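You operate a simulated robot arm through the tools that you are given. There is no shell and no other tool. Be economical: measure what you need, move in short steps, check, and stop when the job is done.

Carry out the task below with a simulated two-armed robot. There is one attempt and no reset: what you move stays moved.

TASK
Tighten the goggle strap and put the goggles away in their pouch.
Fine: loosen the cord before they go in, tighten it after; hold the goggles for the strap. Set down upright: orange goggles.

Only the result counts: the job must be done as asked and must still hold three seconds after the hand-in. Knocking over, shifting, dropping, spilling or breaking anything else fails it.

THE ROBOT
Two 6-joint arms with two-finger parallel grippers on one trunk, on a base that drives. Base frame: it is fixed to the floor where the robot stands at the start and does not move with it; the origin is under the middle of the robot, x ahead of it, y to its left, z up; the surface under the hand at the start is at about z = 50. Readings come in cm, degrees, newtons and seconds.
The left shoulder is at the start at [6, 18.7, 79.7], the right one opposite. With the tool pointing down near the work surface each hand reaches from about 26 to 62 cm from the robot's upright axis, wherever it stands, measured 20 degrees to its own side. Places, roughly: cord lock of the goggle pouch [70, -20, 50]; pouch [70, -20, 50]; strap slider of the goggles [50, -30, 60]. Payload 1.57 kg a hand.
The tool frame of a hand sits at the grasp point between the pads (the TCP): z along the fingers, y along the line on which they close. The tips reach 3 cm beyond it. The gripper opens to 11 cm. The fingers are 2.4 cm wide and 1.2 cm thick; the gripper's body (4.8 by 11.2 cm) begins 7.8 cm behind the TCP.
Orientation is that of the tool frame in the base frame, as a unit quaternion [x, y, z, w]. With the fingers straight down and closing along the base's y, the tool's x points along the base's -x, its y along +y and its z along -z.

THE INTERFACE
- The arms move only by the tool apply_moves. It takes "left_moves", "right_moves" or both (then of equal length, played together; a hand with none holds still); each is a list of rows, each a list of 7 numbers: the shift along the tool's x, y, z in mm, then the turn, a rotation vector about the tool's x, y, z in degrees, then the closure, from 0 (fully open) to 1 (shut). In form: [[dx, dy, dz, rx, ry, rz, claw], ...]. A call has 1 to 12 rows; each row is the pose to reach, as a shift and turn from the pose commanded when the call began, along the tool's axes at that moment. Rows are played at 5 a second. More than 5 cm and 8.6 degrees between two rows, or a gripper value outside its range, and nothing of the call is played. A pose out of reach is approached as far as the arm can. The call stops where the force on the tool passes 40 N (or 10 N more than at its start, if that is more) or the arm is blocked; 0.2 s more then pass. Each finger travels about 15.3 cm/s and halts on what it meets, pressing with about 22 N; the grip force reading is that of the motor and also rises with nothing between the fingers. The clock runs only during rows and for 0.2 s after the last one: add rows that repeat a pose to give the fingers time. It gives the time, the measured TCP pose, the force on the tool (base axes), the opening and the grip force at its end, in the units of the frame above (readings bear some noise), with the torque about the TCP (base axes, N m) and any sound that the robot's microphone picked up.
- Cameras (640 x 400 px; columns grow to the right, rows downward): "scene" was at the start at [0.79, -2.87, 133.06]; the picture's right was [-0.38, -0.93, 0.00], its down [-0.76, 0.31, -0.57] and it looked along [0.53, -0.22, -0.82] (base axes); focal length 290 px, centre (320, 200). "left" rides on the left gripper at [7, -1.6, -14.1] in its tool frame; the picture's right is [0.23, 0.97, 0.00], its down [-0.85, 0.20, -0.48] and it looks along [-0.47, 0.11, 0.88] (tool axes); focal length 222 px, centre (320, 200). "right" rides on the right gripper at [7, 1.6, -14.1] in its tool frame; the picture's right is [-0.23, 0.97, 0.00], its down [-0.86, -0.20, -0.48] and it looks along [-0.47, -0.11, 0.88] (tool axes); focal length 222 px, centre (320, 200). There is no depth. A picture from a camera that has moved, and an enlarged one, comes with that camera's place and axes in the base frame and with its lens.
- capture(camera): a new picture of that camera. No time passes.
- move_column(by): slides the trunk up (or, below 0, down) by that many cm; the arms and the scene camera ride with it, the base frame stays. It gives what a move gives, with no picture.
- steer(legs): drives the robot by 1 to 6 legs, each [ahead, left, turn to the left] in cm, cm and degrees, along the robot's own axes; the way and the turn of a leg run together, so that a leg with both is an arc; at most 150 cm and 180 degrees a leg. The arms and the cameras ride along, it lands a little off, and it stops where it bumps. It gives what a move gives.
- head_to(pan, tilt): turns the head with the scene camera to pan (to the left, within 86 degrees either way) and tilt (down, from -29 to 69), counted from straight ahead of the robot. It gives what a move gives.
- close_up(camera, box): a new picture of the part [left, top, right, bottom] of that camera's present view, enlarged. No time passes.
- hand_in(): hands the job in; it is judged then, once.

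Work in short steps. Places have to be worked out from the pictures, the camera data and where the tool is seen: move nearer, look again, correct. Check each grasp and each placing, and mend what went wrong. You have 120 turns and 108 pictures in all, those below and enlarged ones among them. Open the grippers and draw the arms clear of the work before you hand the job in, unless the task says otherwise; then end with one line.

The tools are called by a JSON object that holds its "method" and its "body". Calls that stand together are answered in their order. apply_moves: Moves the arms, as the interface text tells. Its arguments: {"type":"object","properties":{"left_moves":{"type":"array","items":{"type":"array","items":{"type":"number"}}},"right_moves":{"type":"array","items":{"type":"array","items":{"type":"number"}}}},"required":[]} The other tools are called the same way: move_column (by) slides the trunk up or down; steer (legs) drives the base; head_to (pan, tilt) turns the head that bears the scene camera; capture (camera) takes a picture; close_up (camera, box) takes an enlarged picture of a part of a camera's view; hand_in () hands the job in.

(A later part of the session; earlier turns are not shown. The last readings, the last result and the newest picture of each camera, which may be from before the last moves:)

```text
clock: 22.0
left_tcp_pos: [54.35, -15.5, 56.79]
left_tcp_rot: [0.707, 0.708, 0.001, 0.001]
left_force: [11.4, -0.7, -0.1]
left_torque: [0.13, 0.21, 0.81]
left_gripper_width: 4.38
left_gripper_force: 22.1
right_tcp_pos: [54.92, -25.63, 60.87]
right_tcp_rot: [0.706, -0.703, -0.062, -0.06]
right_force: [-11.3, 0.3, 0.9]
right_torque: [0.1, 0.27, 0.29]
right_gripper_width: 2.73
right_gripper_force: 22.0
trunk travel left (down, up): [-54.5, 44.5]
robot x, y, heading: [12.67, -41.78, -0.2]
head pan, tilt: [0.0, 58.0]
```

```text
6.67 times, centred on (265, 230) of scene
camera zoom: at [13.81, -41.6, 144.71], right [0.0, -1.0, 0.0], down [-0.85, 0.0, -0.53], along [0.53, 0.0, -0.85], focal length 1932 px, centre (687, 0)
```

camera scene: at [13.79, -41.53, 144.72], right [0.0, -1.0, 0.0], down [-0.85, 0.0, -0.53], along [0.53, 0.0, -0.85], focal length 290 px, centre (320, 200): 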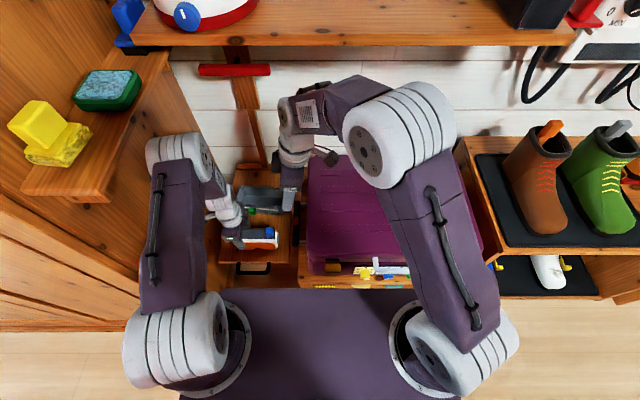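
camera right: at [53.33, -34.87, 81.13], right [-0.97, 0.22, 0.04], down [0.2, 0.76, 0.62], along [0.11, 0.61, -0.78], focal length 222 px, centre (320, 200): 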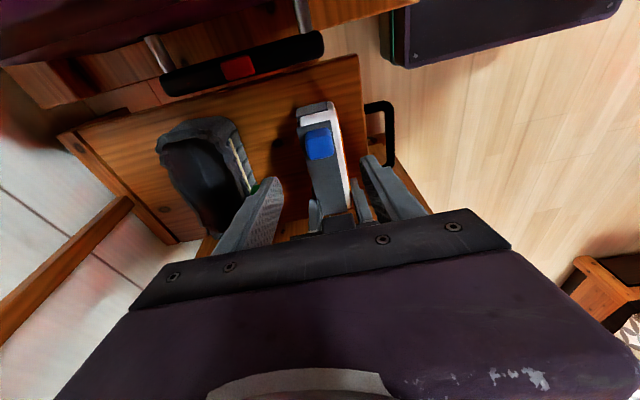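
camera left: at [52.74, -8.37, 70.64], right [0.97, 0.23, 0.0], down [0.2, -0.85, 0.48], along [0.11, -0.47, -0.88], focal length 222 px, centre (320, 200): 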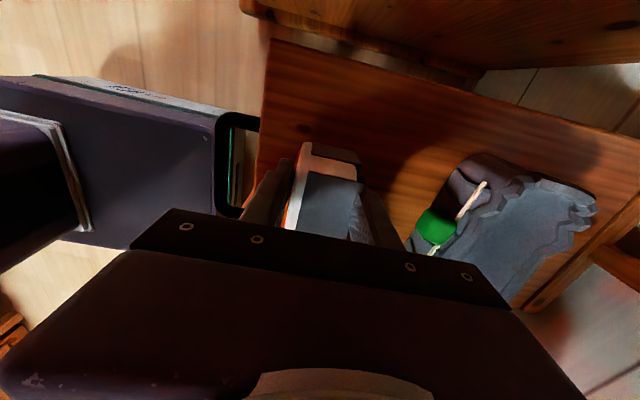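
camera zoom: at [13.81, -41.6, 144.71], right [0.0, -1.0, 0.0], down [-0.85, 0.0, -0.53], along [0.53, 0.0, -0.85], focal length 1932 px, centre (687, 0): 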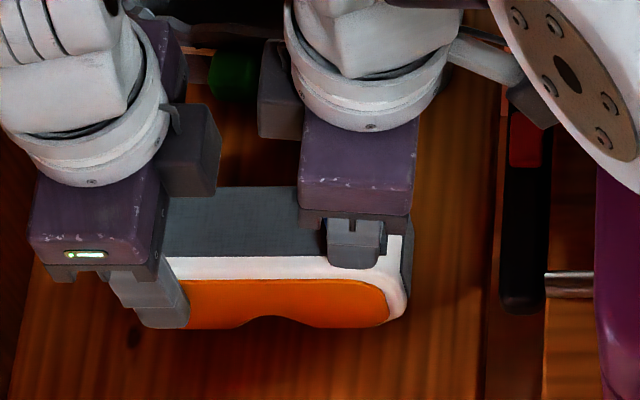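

Slider gripped (2.73 cm). I relieve the side force slightly and pull it along +y by 1 cm, watching the force.

{"method": "apply_moves", "body": {"right_moves": [[0, 1.5, 0, 0, 0, 0, 0.85], [-2.5, 1.5, 0.4, 0, 0, 0, 0.85], [-5, 1.5, 0.9, 0, 0, 0, 0.85], [-10, 1.5, 1.7, 0, 0, 0, 0.85], [-10, 1.5, 1.7, 0, 0, 0, 0.85]]}}

```text
clock: 23.2
left_tcp_pos: [54.37, -15.47, 56.66]
left_tcp_rot: [0.707, 0.707, 0.0, 0.0]
left_force: [3.7, 0.4, 12.4]
left_torque: [-0.64, 0.0, 0.24]
left_gripper_width: 4.38
left_gripper_force: 21.6
right_tcp_pos: [54.77, -24.4, 61.05]
right_tcp_rot: [0.706, -0.703, -0.062, -0.062]
right_force: [-4.4, -0.6, -12.4]
right_torque: [-0.52, 0.13, 0.12]
right_gripper_width: 2.71
right_gripper_force: 22.3
trunk travel left (down, up): [-54.5, 44.5]
robot x, y, heading: [12.77, -41.3, 0.0]
head pan, tilt: [0.0, 58.0]
```

It slides freely along +y. I continue another 2 cm, slightly lower.

{"method": "apply_moves", "body": {"right_moves": [[-2, 0, 1.5, 0, 0, 0, 0.85], [-7, 0, 2.4, 0, 0, 0, 0.85], [-13, 0, 3.4, 0, 0, 0, 0.85], [-19, 0, 4.6, 0, 0, 0, 0.85], [-19, 0, 4.6, 0, 0, 0, 0.85]]}}

{"method": "close_up", "body": {"camera": "right", "box": [230, 60, 430, 240]}}

```text
clock: 24.4
left_tcp_pos: [54.31, -15.44, 56.63]
left_tcp_rot: [0.708, 0.707, 0.0, 0.0]
left_force: [13.4, 0.7, -12.8]
left_torque: [0.47, 0.19, 0.68]
left_gripper_width: 4.38
left_gripper_force: 22.3
right_tcp_pos: [54.79, -22.42, 60.87]
right_tcp_rot: [0.705, -0.704, -0.061, -0.063]
right_force: [-13.5, 0.2, 12.5]
right_torque: [0.55, 0.44, 0.24]
right_gripper_width: 2.7
right_gripper_force: 21.8
trunk travel left (down, up): [-54.5, 44.5]
robot x, y, heading: [12.66, -41.29, 0.1]
head pan, tilt: [0.0, 58.0]
```

```text
2.22 times, centred on (330, 150) of right
camera zoom: at [53.25, -31.83, 73.61], right [-0.97, 0.22, 0.04], down [0.2, 0.76, 0.62], along [0.11, 0.61, -0.78], focal length 494 px, centre (298, 311)
```

zoom: 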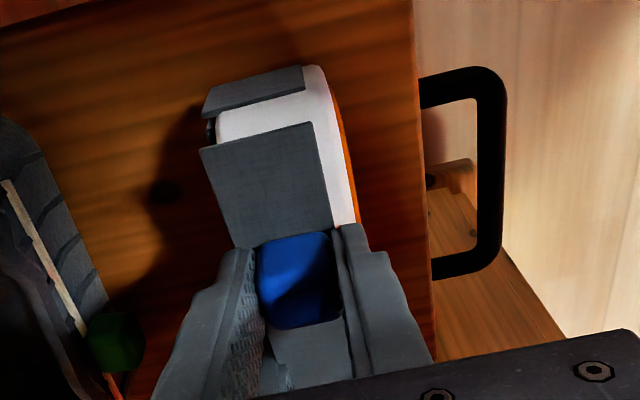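

Still free. I continue with a force watch, small corrections in x and z.

{"method": "apply_moves", "body": {"right_moves": [[-4, 1.5, -0.5, 0, 0, 0, 0.85], [-8, 1.5, 0.2, 0, 0, 0, 0.85], [-12, 1.5, 0.9, 0, 0, 0, 0.85], [-16, 1.5, 1.6, 0, 0, 0, 0.85], [-20, 1.5, 2.3, 0, 0, 0, 0.85], [-20, 1.5, 2.3, 0, 0, 0, 0.85]]}}

{"method": "close_up", "body": {"camera": "scene", "box": [220, 190, 300, 260]}}

```text
clock: 25.4
left_tcp_pos: [54.24, -15.2, 56.62]
left_tcp_rot: [0.706, 0.708, 0.0, 0.0]
left_force: [1.0, 6.9, -3.1]
left_torque: [-0.71, 0.46, 0.0]
left_gripper_width: 4.4
left_gripper_force: 21.8
right_tcp_pos: [54.71, -21.47, 60.97]
right_tcp_rot: [0.707, -0.703, -0.06, -0.058]
right_force: [-1.7, -6.2, 4.7]
right_torque: [0.84, -0.37, 0.09]
right_gripper_width: 2.71
right_gripper_force: 21.9
trunk travel left (down, up): [-54.5, 44.5]
robot x, y, heading: [12.55, -41.47, -0.3]
head pan, tilt: [0.0, 58.0]
stopped in row 4 (left hand): the force on the tool passed its limit at 49 N (the readings are from after the stop); the commanded pose is now the measured one
```

```text
5.71 times, centred on (260, 225) of scene
camera zoom: at [13.8, -41.6, 144.72], right [0.0, -1.0, 0.0], down [-0.85, 0.0, -0.53], along [0.53, 0.0, -0.85], focal length 1656 px, centre (663, 57)
```

zoom: 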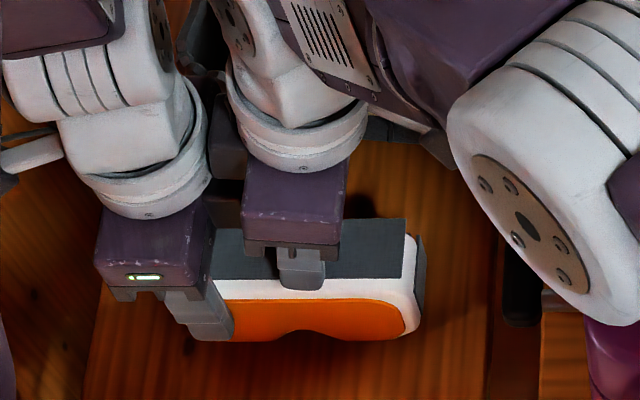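

It stopped after 4.1 cm, but this might be the two hands' housings touching. To find out, I release, shift the hand behind the slider and push with closed fingers.

{"method": "apply_moves", "body": {"right_moves": [[1, 0, 0, 0, 0, 0, 0.65], [0, 0, -15, 0, 0, 0, 0.55], [-5, 0, -30, 0, 0, 0, 0.55], [24, 0, -35, 0, 0, 0, 0.8], [26, 0, -34, 0, 0, 0, 1], [28, 0, -20, 0, 0, 0, 1], [30, 0, -6, 0, 0, 0, 1]]}}

{"method": "close_up", "body": {"camera": "right", "box": [230, 60, 430, 240]}}

{"method": "close_up", "body": {"camera": "scene", "box": [220, 190, 300, 260]}}

```text
clock: 27.0
left_tcp_pos: [54.32, -15.22, 56.58]
left_tcp_rot: [0.706, 0.708, 0.0, 0.0]
left_force: [0.6, 0.0, 0.8]
left_torque: [0.04, -0.02, -0.04]
left_gripper_width: 4.37
left_gripper_force: 21.7
right_tcp_pos: [54.59, -24.49, 61.2]
right_tcp_rot: [0.706, -0.703, -0.059, -0.059]
right_force: [0.2, 0.5, 0.1]
right_torque: [0.02, 0.0, 0.0]
right_gripper_width: 0.0
right_gripper_force: 21.4
trunk travel left (down, up): [-54.5, 44.5]
robot x, y, heading: [12.52, -41.57, -0.1]
head pan, tilt: [0.0, 58.0]
```

```text
2.22 times, centred on (330, 150) of right
camera zoom: at [53.16, -33.72, 73.84], right [-0.97, 0.22, 0.04], down [0.2, 0.76, 0.61], along [0.1, 0.61, -0.79], focal length 494 px, centre (298, 311)
```

zoom: 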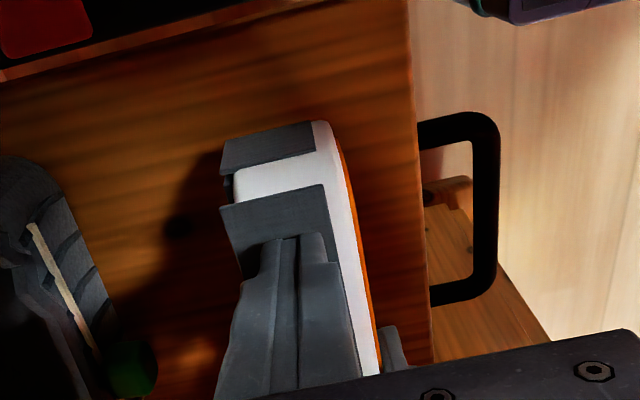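

```text
5.71 times, centred on (260, 225) of scene
camera zoom: at [13.81, -41.6, 144.72], right [0.0, -1.0, 0.0], down [-0.85, 0.0, -0.53], along [0.53, 0.0, -0.85], focal length 1656 px, centre (663, 57)
```

zoom: 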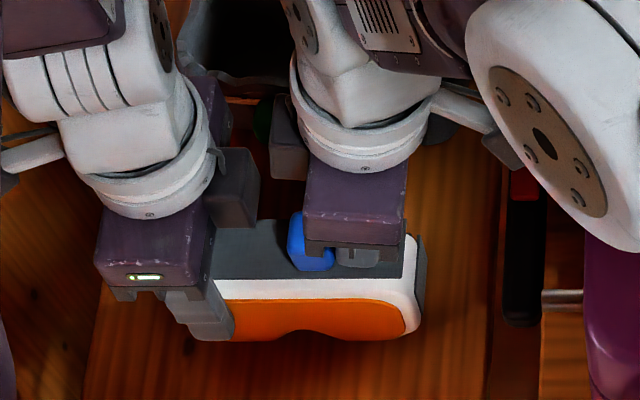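

Confirmed: the hands' side boxes had met. Now I push the slider on +y with closed fingers (3 cm of free way).

{"method": "apply_moves", "body": {"right_moves": [[-4, 0, 2.7, 0, 0, 0, 1], [-8, 0, 3.4, 0, 0, 0, 1], [-12, 0, 4.1, 0, 0, 0, 1], [-16, 0, 4.8, 0, 0, 0, 1], [-20, 0, 5.5, 0, 0, 0, 1], [-24, 0, 6.2, 0, 0, 0, 1]]}}

{"method": "close_up", "body": {"camera": "scene", "box": [220, 190, 300, 260]}}

```text
clock: 28.4
left_tcp_pos: [54.2, -15.18, 56.54]
left_tcp_rot: [0.706, 0.708, 0.0, 0.0]
left_force: [-1.8, 8.2, 4.5]
left_torque: [-0.08, -0.09, -0.02]
left_gripper_width: 4.39
left_gripper_force: 22.3
right_tcp_pos: [54.76, -21.93, 60.87]
right_tcp_rot: [0.707, -0.703, -0.06, -0.058]
right_force: [0.7, -7.4, -1.3]
right_torque: [-0.27, 0.02, 0.0]
right_gripper_width: 0.0
right_gripper_force: 21.8
trunk travel left (down, up): [-54.5, 44.5]
robot x, y, heading: [12.94, -41.63, -0.0]
head pan, tilt: [0.0, 58.0]
```

```text
5.71 times, centred on (260, 225) of scene
camera zoom: at [13.76, -41.63, 144.72], right [0.0, -1.0, 0.0], down [-0.85, 0.0, -0.53], along [0.53, 0.0, -0.85], focal length 1656 px, centre (663, 57)
```

zoom: 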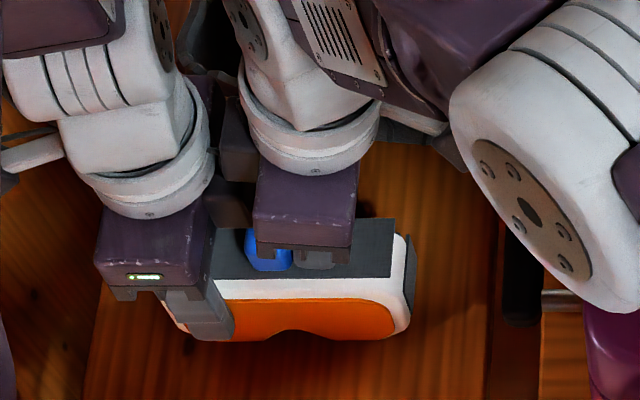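

The slider moved ~6 cm in total, then the goggles themselves slipped slightly – so it's at its end stop. I withdraw the right hand and look at the pouch.

{"method": "apply_moves", "body": {"right_moves": [[3, 0, -3, 0, 0, 0, 1], [0, 0, -40, 0, 0, 0, 0.8], [-2, 0, -85, 0, 0, 0, 0.5], [15, 0, -125, 0, 0, 0, 0.5], [50, 0, -160, 0, 0, 0, 0.5], [90, 0, -185, 0, 0, 0, 0.5], [130, 0, -205, 0, 0, 0, 0.5]]}}

{"method": "capture", "body": {"camera": "scene"}}

{"method": "close_up", "body": {"camera": "scene", "box": [210, 160, 306, 260]}}

{"method": "close_up", "body": {"camera": "right", "box": [180, 80, 380, 240]}}

```text
clock: 30.0
left_tcp_pos: [54.27, -15.17, 56.58]
left_tcp_rot: [0.706, 0.708, 0.0, 0.0]
left_force: [0.3, -2.5, 5.4]
left_torque: [0.08, -0.06, -0.01]
left_gripper_width: 4.39
left_gripper_force: 21.7
right_tcp_pos: [54.63, -38.29, 78.92]
right_tcp_rot: [0.707, -0.702, -0.061, -0.059]
right_force: [0.3, -0.2, -0.1]
right_torque: [0.02, -0.04, 0.01]
right_gripper_width: 5.49
right_gripper_force: 0.0
trunk travel left (down, up): [-54.5, 44.5]
robot x, y, heading: [12.92, -41.64, 0.2]
head pan, tilt: [0.0, 58.0]
```

```text
62 pictures are left
camera scene: at [13.75, -41.74, 144.71], right [0.0, -1.0, 0.0], down [-0.85, 0.0, -0.53], along [0.53, 0.0, -0.85], focal length 290 px, centre (320, 200)
```

scene: 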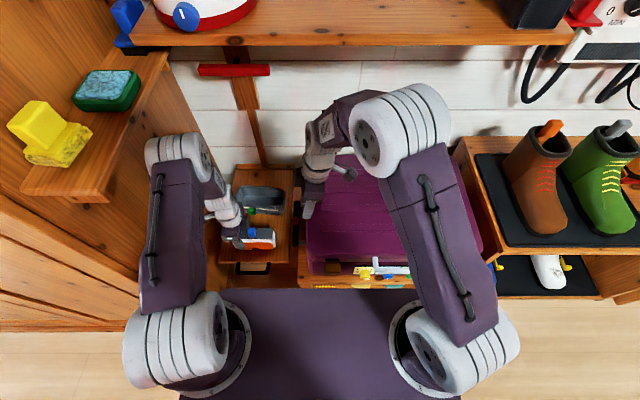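

```text
4.00 times, centred on (258, 210) of scene
camera zoom: at [13.75, -41.74, 144.71], right [0.0, -1.0, 0.0], down [-0.85, 0.0, -0.53], along [0.53, 0.0, -0.85], focal length 1159 px, centre (568, 160)
```

zoom: 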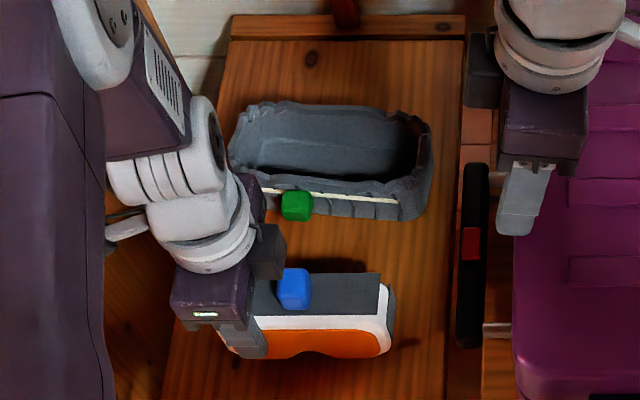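

```text
2.50 times, centred on (280, 160) of right
camera zoom: at [53.09, -47.5, 91.53], right [-0.97, 0.22, 0.04], down [0.2, 0.76, 0.62], along [0.1, 0.61, -0.79], focal length 555 px, centre (420, 300)
```

zoom: 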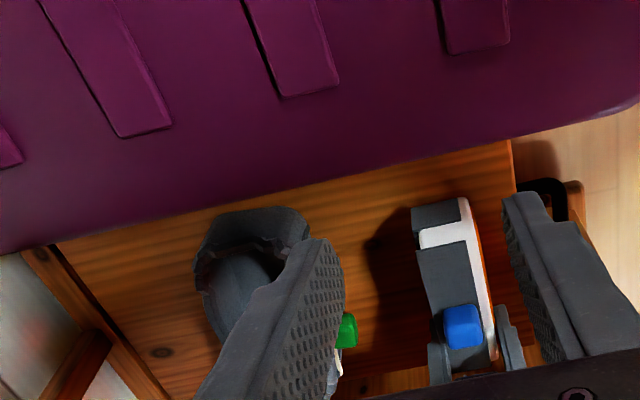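

The strap is tight. The lock is at ≈[64.7,−17.8,55.5], best for the left hand with fingers closing along y. I release the goggles, lift, and turn the left hand back to the standard yaw.

{"method": "apply_moves", "body": {"left_moves": [[0, 0, 0, 0, 0, 0, 0.55], [0, 0, 0, 0, 0, 0, 0.4], [0, 0, -25, 0, 0, 0, 0.4], [0, 0, -60, 0, 0, 0, 0.4], [0, 0, -100, 0, 0, 0, 0.4], [0, 0, -140, 0, 0, 0, 0.4]]}}

{"method": "apply_moves", "body": {"left_moves": [[0, -10, -10, 0, 0, -8, 0.4], [0, -20, -20, 0, 0, -16, 0.4], [0, -30, -30, 0, 0, -24, 0.4], [0, -30, -30, 0, 0, -32, 0.4], [0, -30, -30, 0, 0, -40, 0.4], [0, -30, -30, 0, 0, -48, 0.4], [0, -30, -30, 0, 0, -56, 0.4], [0, -30, -30, 0, 0, -64, 0.4], [0, -30, -30, 0, 0, -72, 0.4], [0, -30, -30, 0, 0, -80, 0.4], [0, -30, -30, 0, 0, -88, 0.4], [0, -30, -30, 0, 0, -90, 0.4]]}}

{"method": "capture", "body": {"camera": "left"}}

{"method": "capture", "body": {"camera": "scene"}}

```text
clock: 31.4
left_tcp_pos: [54.21, -15.25, 70.62]
left_tcp_rot: [0.707, 0.708, 0.0, -0.001]
left_force: [-0.5, 0.4, -0.3]
left_torque: [0.02, -0.05, 0.01]
left_gripper_width: 6.6
left_gripper_force: 0.1
right_tcp_pos: [54.64, -38.17, 78.85]
right_tcp_rot: [0.707, -0.703, -0.061, -0.059]
right_force: [0.3, 0.4, 0.2]
right_torque: [0.0, -0.03, -0.02]
right_gripper_width: 5.48
right_gripper_force: 0.1
trunk travel left (down, up): [-54.5, 44.5]
robot x, y, heading: [12.78, -41.34, -0.2]
head pan, tilt: [0.0, 58.0]
```

```text
clock: 34.0
left_tcp_pos: [51.25, -15.2, 73.48]
left_tcp_rot: [-0.003, 1.0, 0.0, -0.001]
left_force: [0.5, -1.3, -0.8]
left_torque: [-0.01, 0.03, -0.02]
left_gripper_width: 6.6
left_gripper_force: 0.1
right_tcp_pos: [54.58, -38.07, 78.78]
right_tcp_rot: [0.706, -0.703, -0.06, -0.058]
right_force: [0.2, -0.1, 0.5]
right_torque: [0.01, 0.02, 0.01]
right_gripper_width: 5.52
right_gripper_force: 0.0
trunk travel left (down, up): [-54.5, 44.5]
robot x, y, heading: [12.9, -41.45, 0.0]
head pan, tilt: [0.0, 58.0]
```

```text
59 pictures are left
camera left: at [44.38, -16.85, 87.62], right [-0.23, 0.97, 0.0], down [0.85, 0.2, 0.48], along [0.46, 0.11, -0.88], focal length 222 px, centre (320, 200)
```

left: 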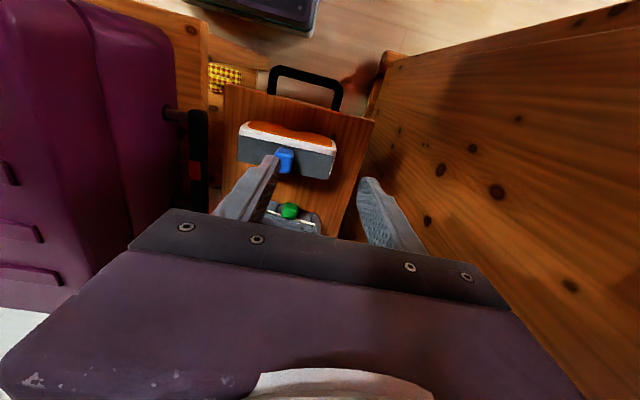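

```text
58 pictures are left
camera scene: at [13.79, -41.61, 144.72], right [0.0, -1.0, 0.0], down [-0.85, 0.0, -0.53], along [0.53, 0.0, -0.85], focal length 290 px, centre (320, 200)
```

scene: 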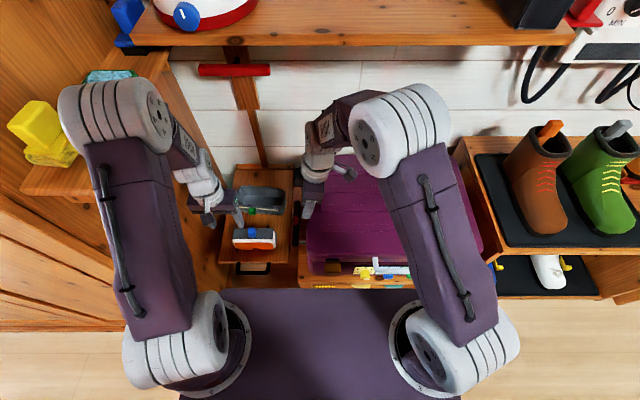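

I zoom on the lock with the left camera.

{"method": "close_up", "body": {"camera": "left", "box": [210, 110, 370, 240]}}

{"method": "close_up", "body": {"camera": "scene", "box": [215, 165, 305, 255]}}

```text
3.08 times, centred on (290, 175) of left
camera zoom: at [44.38, -16.85, 87.62], right [-0.23, 0.97, 0.0], down [0.85, 0.2, 0.48], along [0.46, 0.11, -0.88], focal length 684 px, centre (412, 277)
```

zoom: 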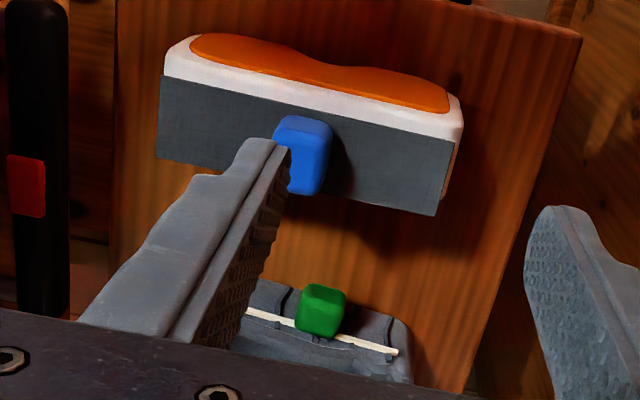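

```text
4.44 times, centred on (260, 210) of scene
camera zoom: at [13.79, -41.61, 144.72], right [0.0, -1.0, 0.0], down [-0.85, 0.0, -0.53], along [0.53, 0.0, -0.85], focal length 1288 px, centre (587, 156)
```

zoom: 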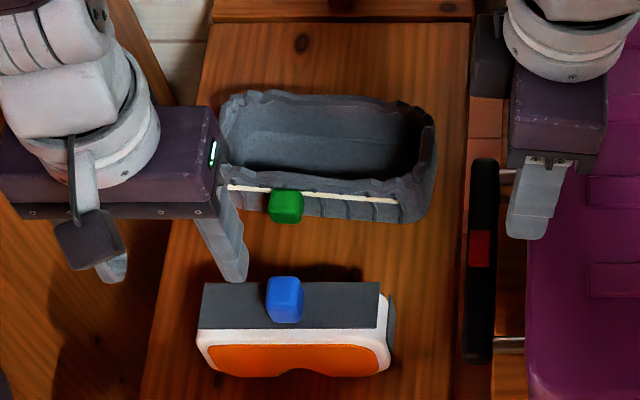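

Lock at ≈[64.5,−17.5,55.5]; the cord is yawed ~6°. I bring the left hand over it with that yaw and check before descending.

{"method": "apply_moves", "body": {"left_moves": [[-35, -8, 0, 0, 0, 2, 0.4], [-75, -16, 0, 0, 0, 4, 0.4], [-110, -23, 10, 0, 0, 6, 0.4], [-124, -23, 40, 0, 0, 6, 0.4], [-124, -23, 75, 0, 0, 6, 0.4]]}}

{"method": "close_up", "body": {"camera": "left", "box": [180, 80, 440, 250]}}

```text
clock: 35.2
left_tcp_pos: [63.52, -17.33, 66.2]
left_tcp_rot: [0.051, 0.999, 0.001, 0.0]
left_force: [0.3, -0.3, -0.5]
left_torque: [0.0, -0.04, 0.02]
left_gripper_width: 6.62
left_gripper_force: 0.1
right_tcp_pos: [54.65, -38.0, 78.73]
right_tcp_rot: [0.706, -0.704, -0.059, -0.058]
right_force: [-0.4, 0.9, 0.1]
right_torque: [-0.01, 0.03, -0.01]
right_gripper_width: 5.49
right_gripper_force: 0.1
trunk travel left (down, up): [-54.5, 44.5]
robot x, y, heading: [12.84, -41.25, -0.2]
head pan, tilt: [0.0, 58.0]
```

```text
2.35 times, centred on (310, 165) of left
camera zoom: at [56.59, -18.15, 80.17], right [-0.13, 0.99, 0.0], down [0.87, 0.11, 0.48], along [0.47, 0.06, -0.88], focal length 523 px, centre (344, 282)
```

zoom: 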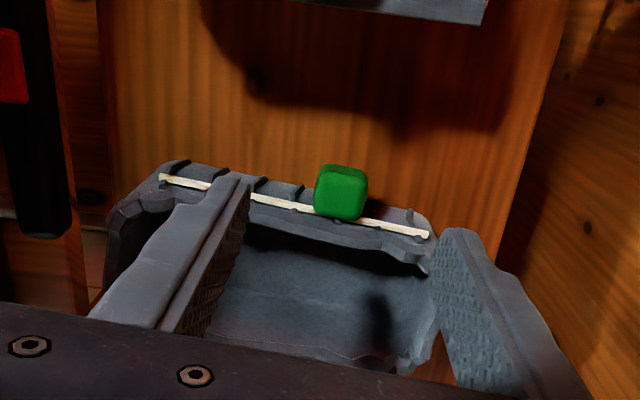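

The view confirms lock at [64.8,−17.25]. I descend and grip it gently.

{"method": "apply_moves", "body": {"left_moves": [[-4, 0, 45, 0, 0, 0, 0.4], [-4, 0, 90, 0, 0, 0, 0.4], [-4, 0, 90, 0, 0, 0, 0.6], [-4, 0, 90, 0, 0, 0, 0.85], [-4, 0, 90, 0, 0, 0, 0.85]]}}

{"method": "close_up", "body": {"camera": "left", "box": [180, 60, 440, 240]}}

```text
clock: 36.4
left_tcp_pos: [64.26, -17.58, 57.23]
left_tcp_rot: [0.051, 0.999, 0.0, 0.001]
left_force: [0.0, -0.3, -0.1]
left_torque: [-0.07, -0.12, 0.03]
left_gripper_width: 2.49
left_gripper_force: 21.6
right_tcp_pos: [54.6, -38.09, 78.84]
right_tcp_rot: [0.706, -0.703, -0.06, -0.058]
right_force: [0.3, 0.2, -0.4]
right_torque: [0.0, 0.03, -0.02]
right_gripper_width: 5.51
right_gripper_force: 0.1
trunk travel left (down, up): [-54.5, 44.5]
robot x, y, heading: [12.93, -41.43, 0.1]
head pan, tilt: [0.0, 58.0]
```

```text
2.22 times, centred on (310, 150) of left
camera zoom: at [57.15, -18.39, 71.28], right [-0.13, 0.99, 0.0], down [0.87, 0.11, 0.48], along [0.47, 0.06, -0.88], focal length 494 px, centre (342, 311)
```

zoom: 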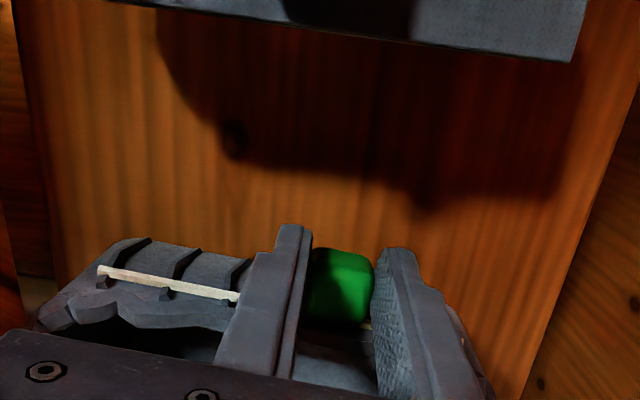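

Lock gripped (2.5 cm). I test sliding it 1 cm toward −y along the cord.

{"method": "apply_moves", "body": {"left_moves": [[0, -2, 0, 0, 0, 0, 0.85], [0, -4, 0, 0, 0, 0, 0.85], [0, -7, 0, 0, 0, 0, 0.85], [0, -10, 0, 0, 0, 0, 0.85], [0, -10, 0, 0, 0, 0, 0.85]]}}

{"method": "close_up", "body": {"camera": "left", "box": [180, 60, 440, 240]}}

```text
clock: 37.6
left_tcp_pos: [64.05, -18.57, 57.32]
left_tcp_rot: [0.05, 0.999, 0.001, 0.001]
left_force: [1.3, -0.7, 11.0]
left_torque: [-0.06, -0.34, 0.0]
left_gripper_width: 2.49
left_gripper_force: 22.2
right_tcp_pos: [54.52, -38.18, 78.89]
right_tcp_rot: [0.706, -0.703, -0.061, -0.058]
right_force: [1.0, -0.4, -0.6]
right_torque: [0.02, -0.03, 0.0]
right_gripper_width: 5.5
right_gripper_force: 0.0
trunk travel left (down, up): [-54.5, 44.5]
robot x, y, heading: [12.51, -41.36, 0.1]
head pan, tilt: [0.0, 58.0]
```

```text
2.22 times, centred on (310, 150) of left
camera zoom: at [56.99, -19.42, 71.24], right [-0.13, 0.99, 0.0], down [0.87, 0.11, 0.48], along [0.48, 0.06, -0.88], focal length 494 px, centre (342, 311)
```

zoom: 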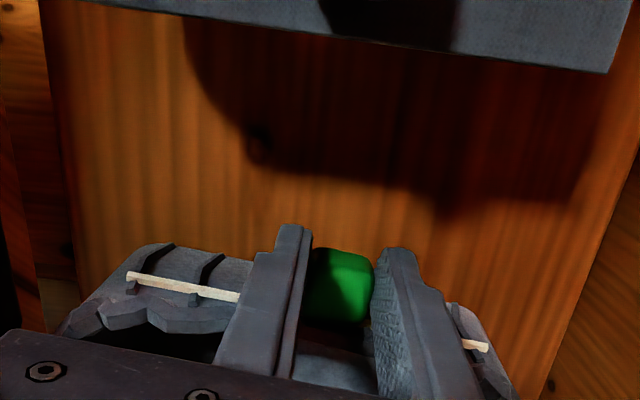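

The lock slides and the pouch stays put. I continue −y by 2 cm more.

{"method": "apply_moves", "body": {"left_moves": [[0, -4, -1, 0, 0, 0, 0.85], [0, -8, -1, 0, 0, 0, 0.85], [0, -12, -1, 0, 0, 0, 0.85], [0, -16, -1, 0, 0, 0, 0.85], [0, -20, -1, 0, 0, 0, 0.85], [0, -20, -1, 0, 0, 0, 0.85]]}}

{"method": "close_up", "body": {"camera": "left", "box": [180, 60, 440, 240]}}

```text
clock: 39.0
left_tcp_pos: [63.71, -20.58, 57.19]
left_tcp_rot: [0.051, 0.999, 0.0, -0.001]
left_force: [4.3, -0.9, 2.1]
left_torque: [0.02, -0.23, -0.04]
left_gripper_width: 2.51
left_gripper_force: 21.8
right_tcp_pos: [54.68, -38.22, 78.69]
right_tcp_rot: [0.707, -0.703, -0.06, -0.059]
right_force: [-0.7, -0.9, -0.2]
right_torque: [0.0, -0.02, 0.02]
right_gripper_width: 5.5
right_gripper_force: 0.1
trunk travel left (down, up): [-54.5, 44.5]
robot x, y, heading: [12.68, -41.51, 0.2]
head pan, tilt: [0.0, 58.0]
```

```text
2.22 times, centred on (310, 150) of left
camera zoom: at [56.68, -21.41, 71.26], right [-0.13, 0.99, 0.0], down [0.87, 0.11, 0.48], along [0.47, 0.06, -0.88], focal length 494 px, centre (342, 311)
```

zoom: 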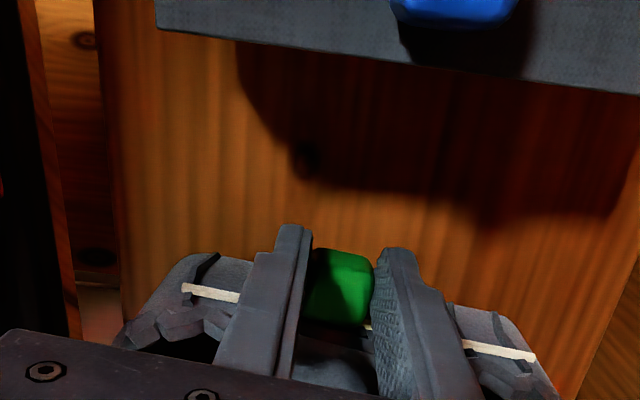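

Still sliding freely; continue toward −y until a stop.

{"method": "apply_moves", "body": {"left_moves": [[0, -4, 0, 0, 0, 0, 0.85], [0, -8, 0, 0, 0, 0, 0.85], [0, -12, 0, 0, 0, 0, 0.85], [0, -16, 0, 0, 0, 0, 0.85], [0, -20, 0, 0, 0, 0, 0.85], [0, -24, 0, 0, 0, 0, 0.85], [0, -28, 0, 0, 0, 0, 0.85]]}}

{"method": "close_up", "body": {"camera": "left", "box": [180, 60, 440, 240]}}

```text
clock: 40.6
left_tcp_pos: [63.31, -23.41, 57.31]
left_tcp_rot: [0.051, 0.999, 0.0, 0.0]
left_force: [-3.3, 0.7, 9.0]
left_torque: [0.02, 0.09, 0.02]
left_gripper_width: 2.47
left_gripper_force: 22.0
right_tcp_pos: [54.56, -38.13, 78.83]
right_tcp_rot: [0.706, -0.703, -0.06, -0.06]
right_force: [0.1, 0.2, -0.2]
right_torque: [0.02, 0.0, 0.0]
right_gripper_width: 5.49
right_gripper_force: 0.1
trunk travel left (down, up): [-54.5, 44.5]
robot x, y, heading: [12.99, -41.27, -0.1]
head pan, tilt: [0.0, 58.0]
```

```text
2.22 times, centred on (310, 150) of left
camera zoom: at [56.38, -24.22, 71.24], right [-0.13, 0.99, 0.0], down [0.87, 0.11, 0.48], along [0.47, 0.06, -0.88], focal length 494 px, centre (342, 311)
```

zoom: 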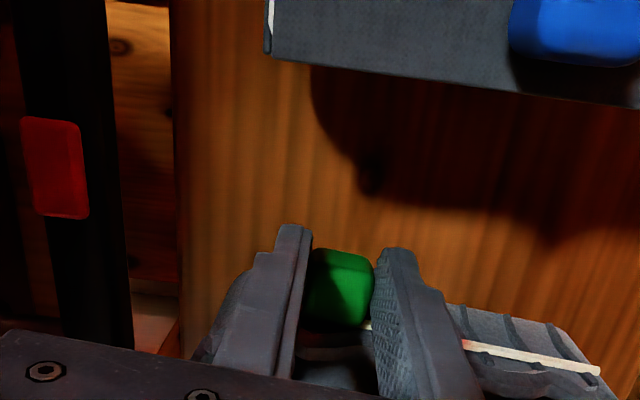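

Continue a bit to find the end.

{"method": "apply_moves", "body": {"left_moves": [[0, -4, -0.7, 0, 0, 0, 0.85], [0, -8, -0.7, 0, 0, 0, 0.85], [0, -12, -0.7, 0, 0, 0, 0.85], [0, -16, -0.7, 0, 0, 0, 0.85], [0, -20, -0.7, 0, 0, 0, 0.85]]}}

{"method": "close_up", "body": {"camera": "left", "box": [180, 60, 440, 240]}}

```text
clock: 41.8
left_tcp_pos: [63.32, -25.37, 57.3]
left_tcp_rot: [0.051, 0.999, -0.001, -0.001]
left_force: [0.4, -0.1, -0.4]
left_torque: [-0.12, 0.16, 0.01]
left_gripper_width: 2.47
left_gripper_force: 22.0
right_tcp_pos: [54.77, -38.12, 78.77]
right_tcp_rot: [0.706, -0.703, -0.06, -0.058]
right_force: [0.2, 0.2, 0.3]
right_torque: [-0.03, -0.01, 0.02]
right_gripper_width: 5.5
right_gripper_force: 0.0
trunk travel left (down, up): [-54.5, 44.5]
robot x, y, heading: [13.09, -41.4, -0.1]
head pan, tilt: [0.0, 58.0]
```

```text
2.22 times, centred on (310, 150) of left
camera zoom: at [56.31, -26.2, 71.31], right [-0.13, 0.99, 0.0], down [0.87, 0.11, 0.48], along [0.47, 0.06, -0.88], focal length 494 px, centre (342, 311)
```

zoom: 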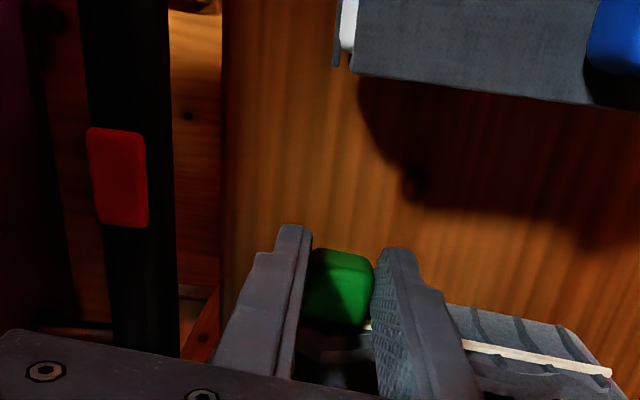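

The lock reached its −y stop after ≈6 cm (the pouch then crept ~1.5 cm along). That is the loosened end, as it started near the +y end. I release, lift and look at the pouch.

{"method": "apply_moves", "body": {"left_moves": [[0, 0, 0, 0, 0, 0, 0.65], [0, 0, 0, 0, 0, 0, 0.6], [5, 0, -35, 0, 0, 0, 0.5], [10, 0, -80, 0, 0, 0, 0.4], [30, 30, -110, 0, 0, 0, 0.4], [60, 60, -140, 0, 0, 0, 0.4], [90, 90, -150, 0, 0, 0, 0.4]]}}

{"method": "close_up", "body": {"camera": "scene", "box": [215, 165, 305, 255]}}

{"method": "close_up", "body": {"camera": "left", "box": [130, 100, 400, 250]}}

```text
refused: row 6 steps farther than a row can; nothing moved
```

```text
4.44 times, centred on (260, 210) of scene
camera zoom: at [13.83, -41.62, 144.72], right [0.0, -1.0, 0.0], down [-0.85, 0.0, -0.53], along [0.53, 0.0, -0.85], focal length 1288 px, centre (587, 156)
```

zoom: 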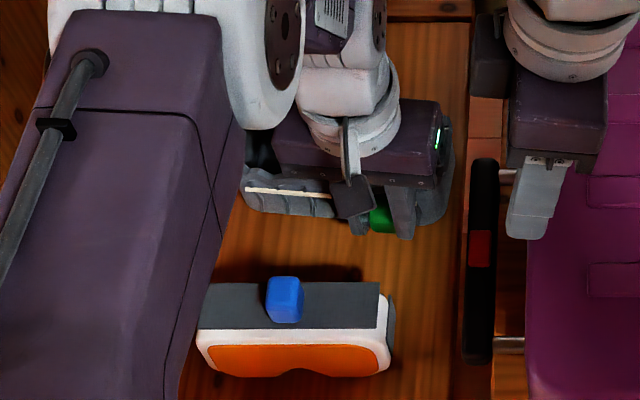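

```text
2.37 times, centred on (265, 175) of left
camera zoom: at [56.31, -26.2, 71.31], right [-0.13, 0.99, 0.0], down [0.87, 0.11, 0.48], along [0.47, 0.06, -0.88], focal length 526 px, centre (450, 259)
```

zoom: 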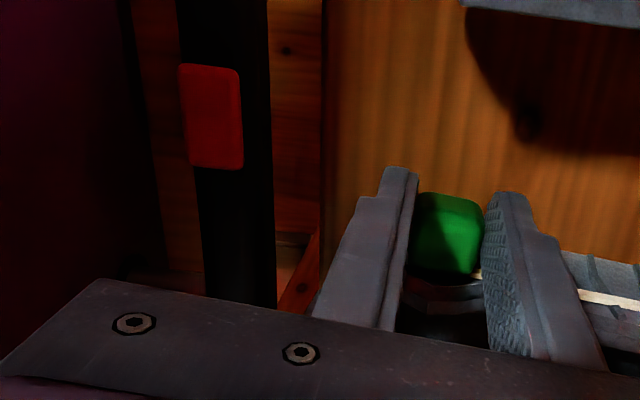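

I retract with smaller steps.

{"method": "apply_moves", "body": {"left_moves": [[0, 0, 0, 0, 0, 0, 0.65], [0, 0, 0, 0, 0, 0, 0.6], [5, 0, -35, 0, 0, 0, 0.5], [10, 0, -75, 0, 0, 0, 0.4], [25, 25, -105, 0, 0, 0, 0.4], [45, 55, -125, 0, 0, 0, 0.4], [70, 85, -140, 0, 0, 0, 0.4], [95, 110, -145, 0, 0, 0, 0.4]]}}

{"method": "close_up", "body": {"camera": "scene", "box": [215, 165, 305, 255]}}

{"method": "capture", "body": {"camera": "left"}}

```text
clock: 43.6
left_tcp_pos: [54.7, -13.38, 71.71]
left_tcp_rot: [0.051, 0.999, 0.0, 0.0]
left_force: [0.2, -0.4, -1.2]
left_torque: [-0.02, 0.0, -0.02]
left_gripper_width: 6.62
left_gripper_force: 0.1
right_tcp_pos: [54.53, -38.14, 78.72]
right_tcp_rot: [0.707, -0.703, -0.06, -0.057]
right_force: [-0.1, 0.2, 0.0]
right_torque: [-0.03, 0.04, 0.03]
right_gripper_width: 5.5
right_gripper_force: 0.1
trunk travel left (down, up): [-54.5, 44.5]
robot x, y, heading: [13.15, -41.41, 0.2]
head pan, tilt: [0.0, 58.0]
```

```text
4.44 times, centred on (260, 210) of scene
camera zoom: at [13.74, -41.55, 144.72], right [0.0, -1.0, 0.0], down [-0.85, 0.0, -0.53], along [0.53, 0.0, -0.85], focal length 1288 px, centre (587, 156)
```

zoom: 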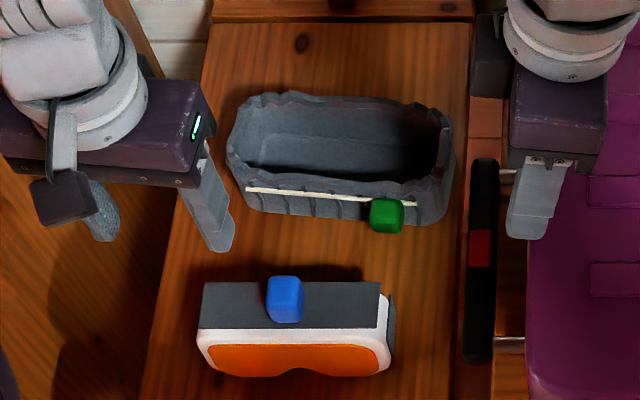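

```text
46 pictures are left
camera left: at [47.75, -14.23, 85.8], right [-0.13, 0.99, 0.0], down [0.87, 0.11, 0.48], along [0.47, 0.06, -0.88], focal length 222 px, centre (320, 200)
```

left: 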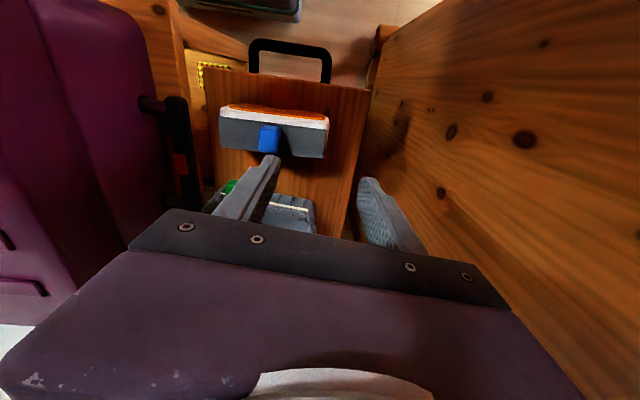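

Pouch mouth: centre ≈[70,−21.9], about 15×7 cm, yawed 6°; goggles (13.6×4.5) fit. I turn the left hand back to close along x above the goggles' middle (y≈−20).

{"method": "apply_moves", "body": {"left_moves": [[0, -7, 0, 0, 0, 7, 0.27], [0, -14, 0, 0, 0, 14, 0.27], [0, -21, 0, 0, 0, 21, 0.27], [0, -28, 0, 0, 0, 28, 0.27], [0, -35, 0, 0, 0, 35, 0.27], [0, -42, 0, 0, 0, 42, 0.27], [0, -49, 0, 0, 0, 49, 0.27], [0, -56, 0, 0, 0, 56, 0.27], [0, -62, 0, 0, 0, 63, 0.27], [-2, -66, 0, 0, 0, 70, 0.27], [-2, -66, 0, 0, 0, 77, 0.27], [-2, -66, 0, 0, 0, 84, 0.27]]}}

{"method": "close_up", "body": {"camera": "left", "box": [220, 60, 540, 260]}}

```text
clock: 46.2
left_tcp_pos: [54.51, -19.92, 71.7]
left_tcp_rot: [0.707, 0.707, -0.001, 0.0]
left_force: [1.3, -0.4, 0.8]
left_torque: [0.02, -0.03, -0.03]
left_gripper_width: 8.05
left_gripper_force: 0.0
right_tcp_pos: [54.69, -38.13, 78.69]
right_tcp_rot: [0.706, -0.703, -0.061, -0.059]
right_force: [-0.3, -0.5, 0.7]
right_torque: [0.02, 0.0, -0.01]
right_gripper_width: 5.53
right_gripper_force: 0.0
trunk travel left (down, up): [-54.5, 44.5]
robot x, y, heading: [12.93, -41.51, 0.1]
head pan, tilt: [0.0, 58.0]
```

```text
2.00 times, centred on (380, 160) of left
camera zoom: at [52.96, -12.95, 85.79], right [0.97, 0.23, 0.0], down [0.2, -0.85, 0.48], along [0.11, -0.47, -0.88], focal length 444 px, centre (200, 280)
```

zoom: 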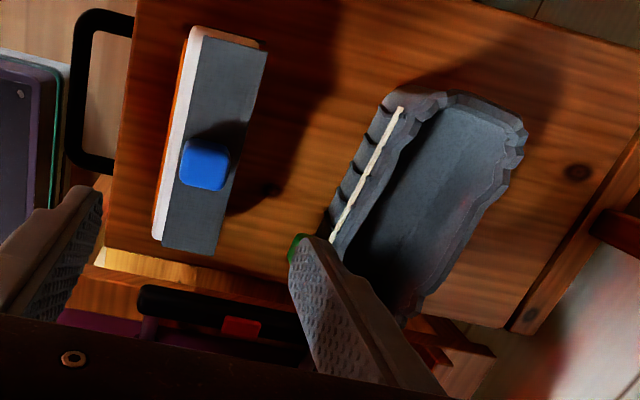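

Goggles x 52–57, y −12.7…−26.7, yaw ≈0. I descend to a shallow grip (TCP z≈58.7, straddling the slider) and close.

{"method": "apply_moves", "body": {"left_moves": [[0, 1, 45, 0, 0, 0, 0.27], [0, 1, 90, 0, 0, 0, 0.27], [0, 1, 130, 0, 0, 0, 0.27], [0, 1, 130, 0, 0, 0, 0.5], [0, 1, 130, 0, 0, 0, 0.8], [0, 1, 130, 0, 0, 0, 0.8]]}}

{"method": "close_up", "body": {"camera": "scene", "box": [215, 165, 305, 255]}}

```text
clock: 47.6
left_tcp_pos: [54.49, -19.87, 58.78]
left_tcp_rot: [0.706, 0.708, 0.0, -0.001]
left_force: [-0.8, -0.5, 0.2]
left_torque: [-0.02, -0.02, 0.0]
left_gripper_width: 4.31
left_gripper_force: 22.1
right_tcp_pos: [54.65, -38.14, 78.72]
right_tcp_rot: [0.706, -0.703, -0.059, -0.059]
right_force: [-0.7, 0.2, -0.1]
right_torque: [-0.02, 0.01, 0.03]
right_gripper_width: 5.52
right_gripper_force: 0.0
trunk travel left (down, up): [-54.5, 44.5]
robot x, y, heading: [12.93, -41.25, -0.2]
head pan, tilt: [0.0, 58.0]
```

```text
4.44 times, centred on (260, 210) of scene
camera zoom: at [13.79, -41.61, 144.72], right [0.0, -1.0, 0.0], down [-0.85, 0.0, -0.53], along [0.53, 0.0, -0.85], focal length 1288 px, centre (587, 156)
```

zoom: 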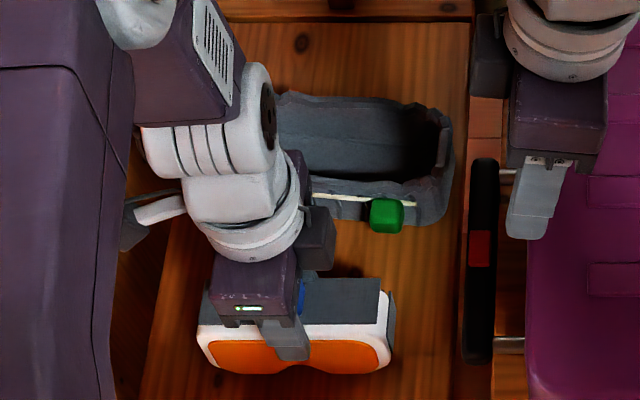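

Gripped at 4.3 cm. I lift 10 cm straight up and check the hold.

{"method": "apply_moves", "body": {"left_moves": [[0, 0, -15, 0, 0, 0, 0.8], [0, 0, -45, 0, 0, 0, 0.8], [0, 0, -75, 0, 0, 0, 0.8], [0, 0, -100, 0, 0, 0, 0.8], [0, 0, -100, 0, 0, 0, 0.8]]}}

{"method": "close_up", "body": {"camera": "scene", "box": [205, 165, 305, 265]}}

{"method": "close_up", "body": {"camera": "left", "box": [220, 60, 540, 260]}}

```text
clock: 48.8
left_tcp_pos: [54.63, -20.09, 68.77]
left_tcp_rot: [0.706, 0.709, 0.0, 0.0]
left_force: [-0.8, -1.0, 0.6]
left_torque: [-0.01, 0.01, 0.0]
left_gripper_width: 2.21
left_gripper_force: 0.0
right_tcp_pos: [54.49, -38.05, 78.74]
right_tcp_rot: [0.707, -0.703, -0.06, -0.06]
right_force: [-0.7, -0.1, 0.7]
right_torque: [0.01, 0.0, -0.02]
right_gripper_width: 5.49
right_gripper_force: 0.0
trunk travel left (down, up): [-54.5, 44.5]
robot x, y, heading: [12.71, -41.63, -0.2]
head pan, tilt: [0.0, 58.0]
```

```text
4.00 times, centred on (255, 215) of scene
camera zoom: at [13.83, -41.6, 144.72], right [0.0, -1.0, 0.0], down [-0.85, 0.0, -0.53], along [0.53, 0.0, -0.85], focal length 1159 px, centre (580, 140)
```

zoom: 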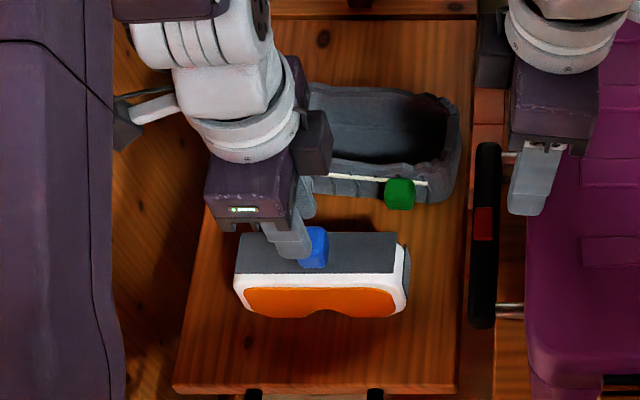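

```text
2.00 times, centred on (380, 160) of left
camera zoom: at [53.06, -13.04, 82.79], right [0.97, 0.23, 0.0], down [0.2, -0.85, 0.48], along [0.11, -0.47, -0.88], focal length 444 px, centre (200, 280)
```

zoom: 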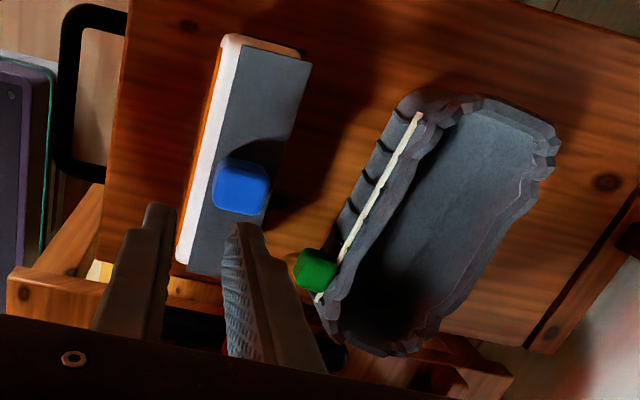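

The shallow grip slipped off; the goggles still stand upright, now centred near x≈56.3. I regrip deeper (TCP z≈57).

{"method": "apply_moves", "body": {"left_moves": [[0, 8, 0, 0, 0, 1, 0.5], [0, 17, 0, 0, 0, 3, 0.27], [0, 17, 40, 0, 0, 3, 0.25], [0, 17, 80, 0, 0, 3, 0.25], [0, 17, 117, 0, 0, 3, 0.25], [0, 17, 117, 0, 0, 3, 0.5], [0, 17, 117, 0, 0, 3, 0.85], [0, 17, 117, 0, 0, 3, 0.85], [0, 17, 117, 0, 0, 3, 0.85]]}}

{"method": "apply_moves", "body": {"left_moves": [[0, 0, -10, 0, 0, 0, 0.85], [0, 0, -20, 0, 0, 0, 0.85], [0, 0, -30, 0, 0, 0, 0.85], [0, 0, -30, 0, 0, 0, 0.85]]}}

{"method": "close_up", "body": {"camera": "scene", "box": [205, 165, 305, 265]}}

```text
clock: 50.8
left_tcp_pos: [56.22, -19.97, 57.19]
left_tcp_rot: [0.724, 0.69, 0.0, 0.0]
left_force: [-0.7, -0.5, -0.6]
left_torque: [0.0, -0.02, 0.04]
left_gripper_width: 4.37
left_gripper_force: 22.1
right_tcp_pos: [54.58, -38.05, 78.72]
right_tcp_rot: [0.706, -0.703, -0.061, -0.059]
right_force: [-0.1, -0.9, 0.2]
right_torque: [0.01, 0.01, 0.02]
right_gripper_width: 5.5
right_gripper_force: 0.0
trunk travel left (down, up): [-54.5, 44.5]
robot x, y, heading: [12.87, -41.5, -0.1]
head pan, tilt: [0.0, 58.0]
```

```text
clock: 51.8
left_tcp_pos: [56.23, -19.86, 60.14]
left_tcp_rot: [0.724, 0.69, -0.001, -0.001]
left_force: [0.0, 0.0, -1.3]
left_torque: [-0.01, -0.01, -0.02]
left_gripper_width: 4.36
left_gripper_force: 22.2
right_tcp_pos: [54.57, -38.15, 78.85]
right_tcp_rot: [0.706, -0.703, -0.059, -0.058]
right_force: [-0.4, 0.1, -0.3]
right_torque: [-0.03, 0.01, 0.04]
right_gripper_width: 5.5
right_gripper_force: 0.0
trunk travel left (down, up): [-54.5, 44.5]
robot x, y, heading: [12.56, -41.44, -0.0]
head pan, tilt: [0.0, 58.0]
```

```text
4.00 times, centred on (255, 215) of scene
camera zoom: at [13.83, -41.6, 144.72], right [0.0, -1.0, 0.0], down [-0.85, 0.0, -0.53], along [0.53, 0.0, -0.85], focal length 1159 px, centre (580, 140)
```

zoom: 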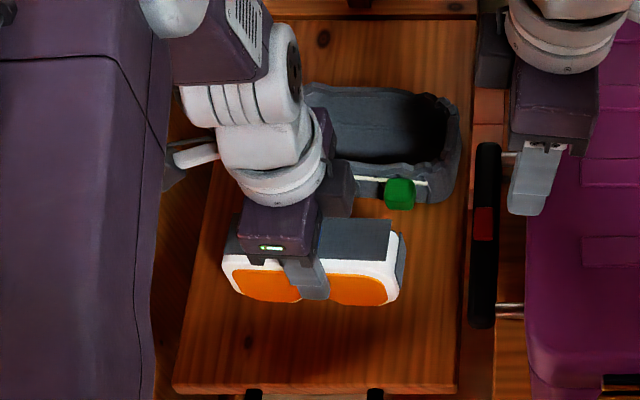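

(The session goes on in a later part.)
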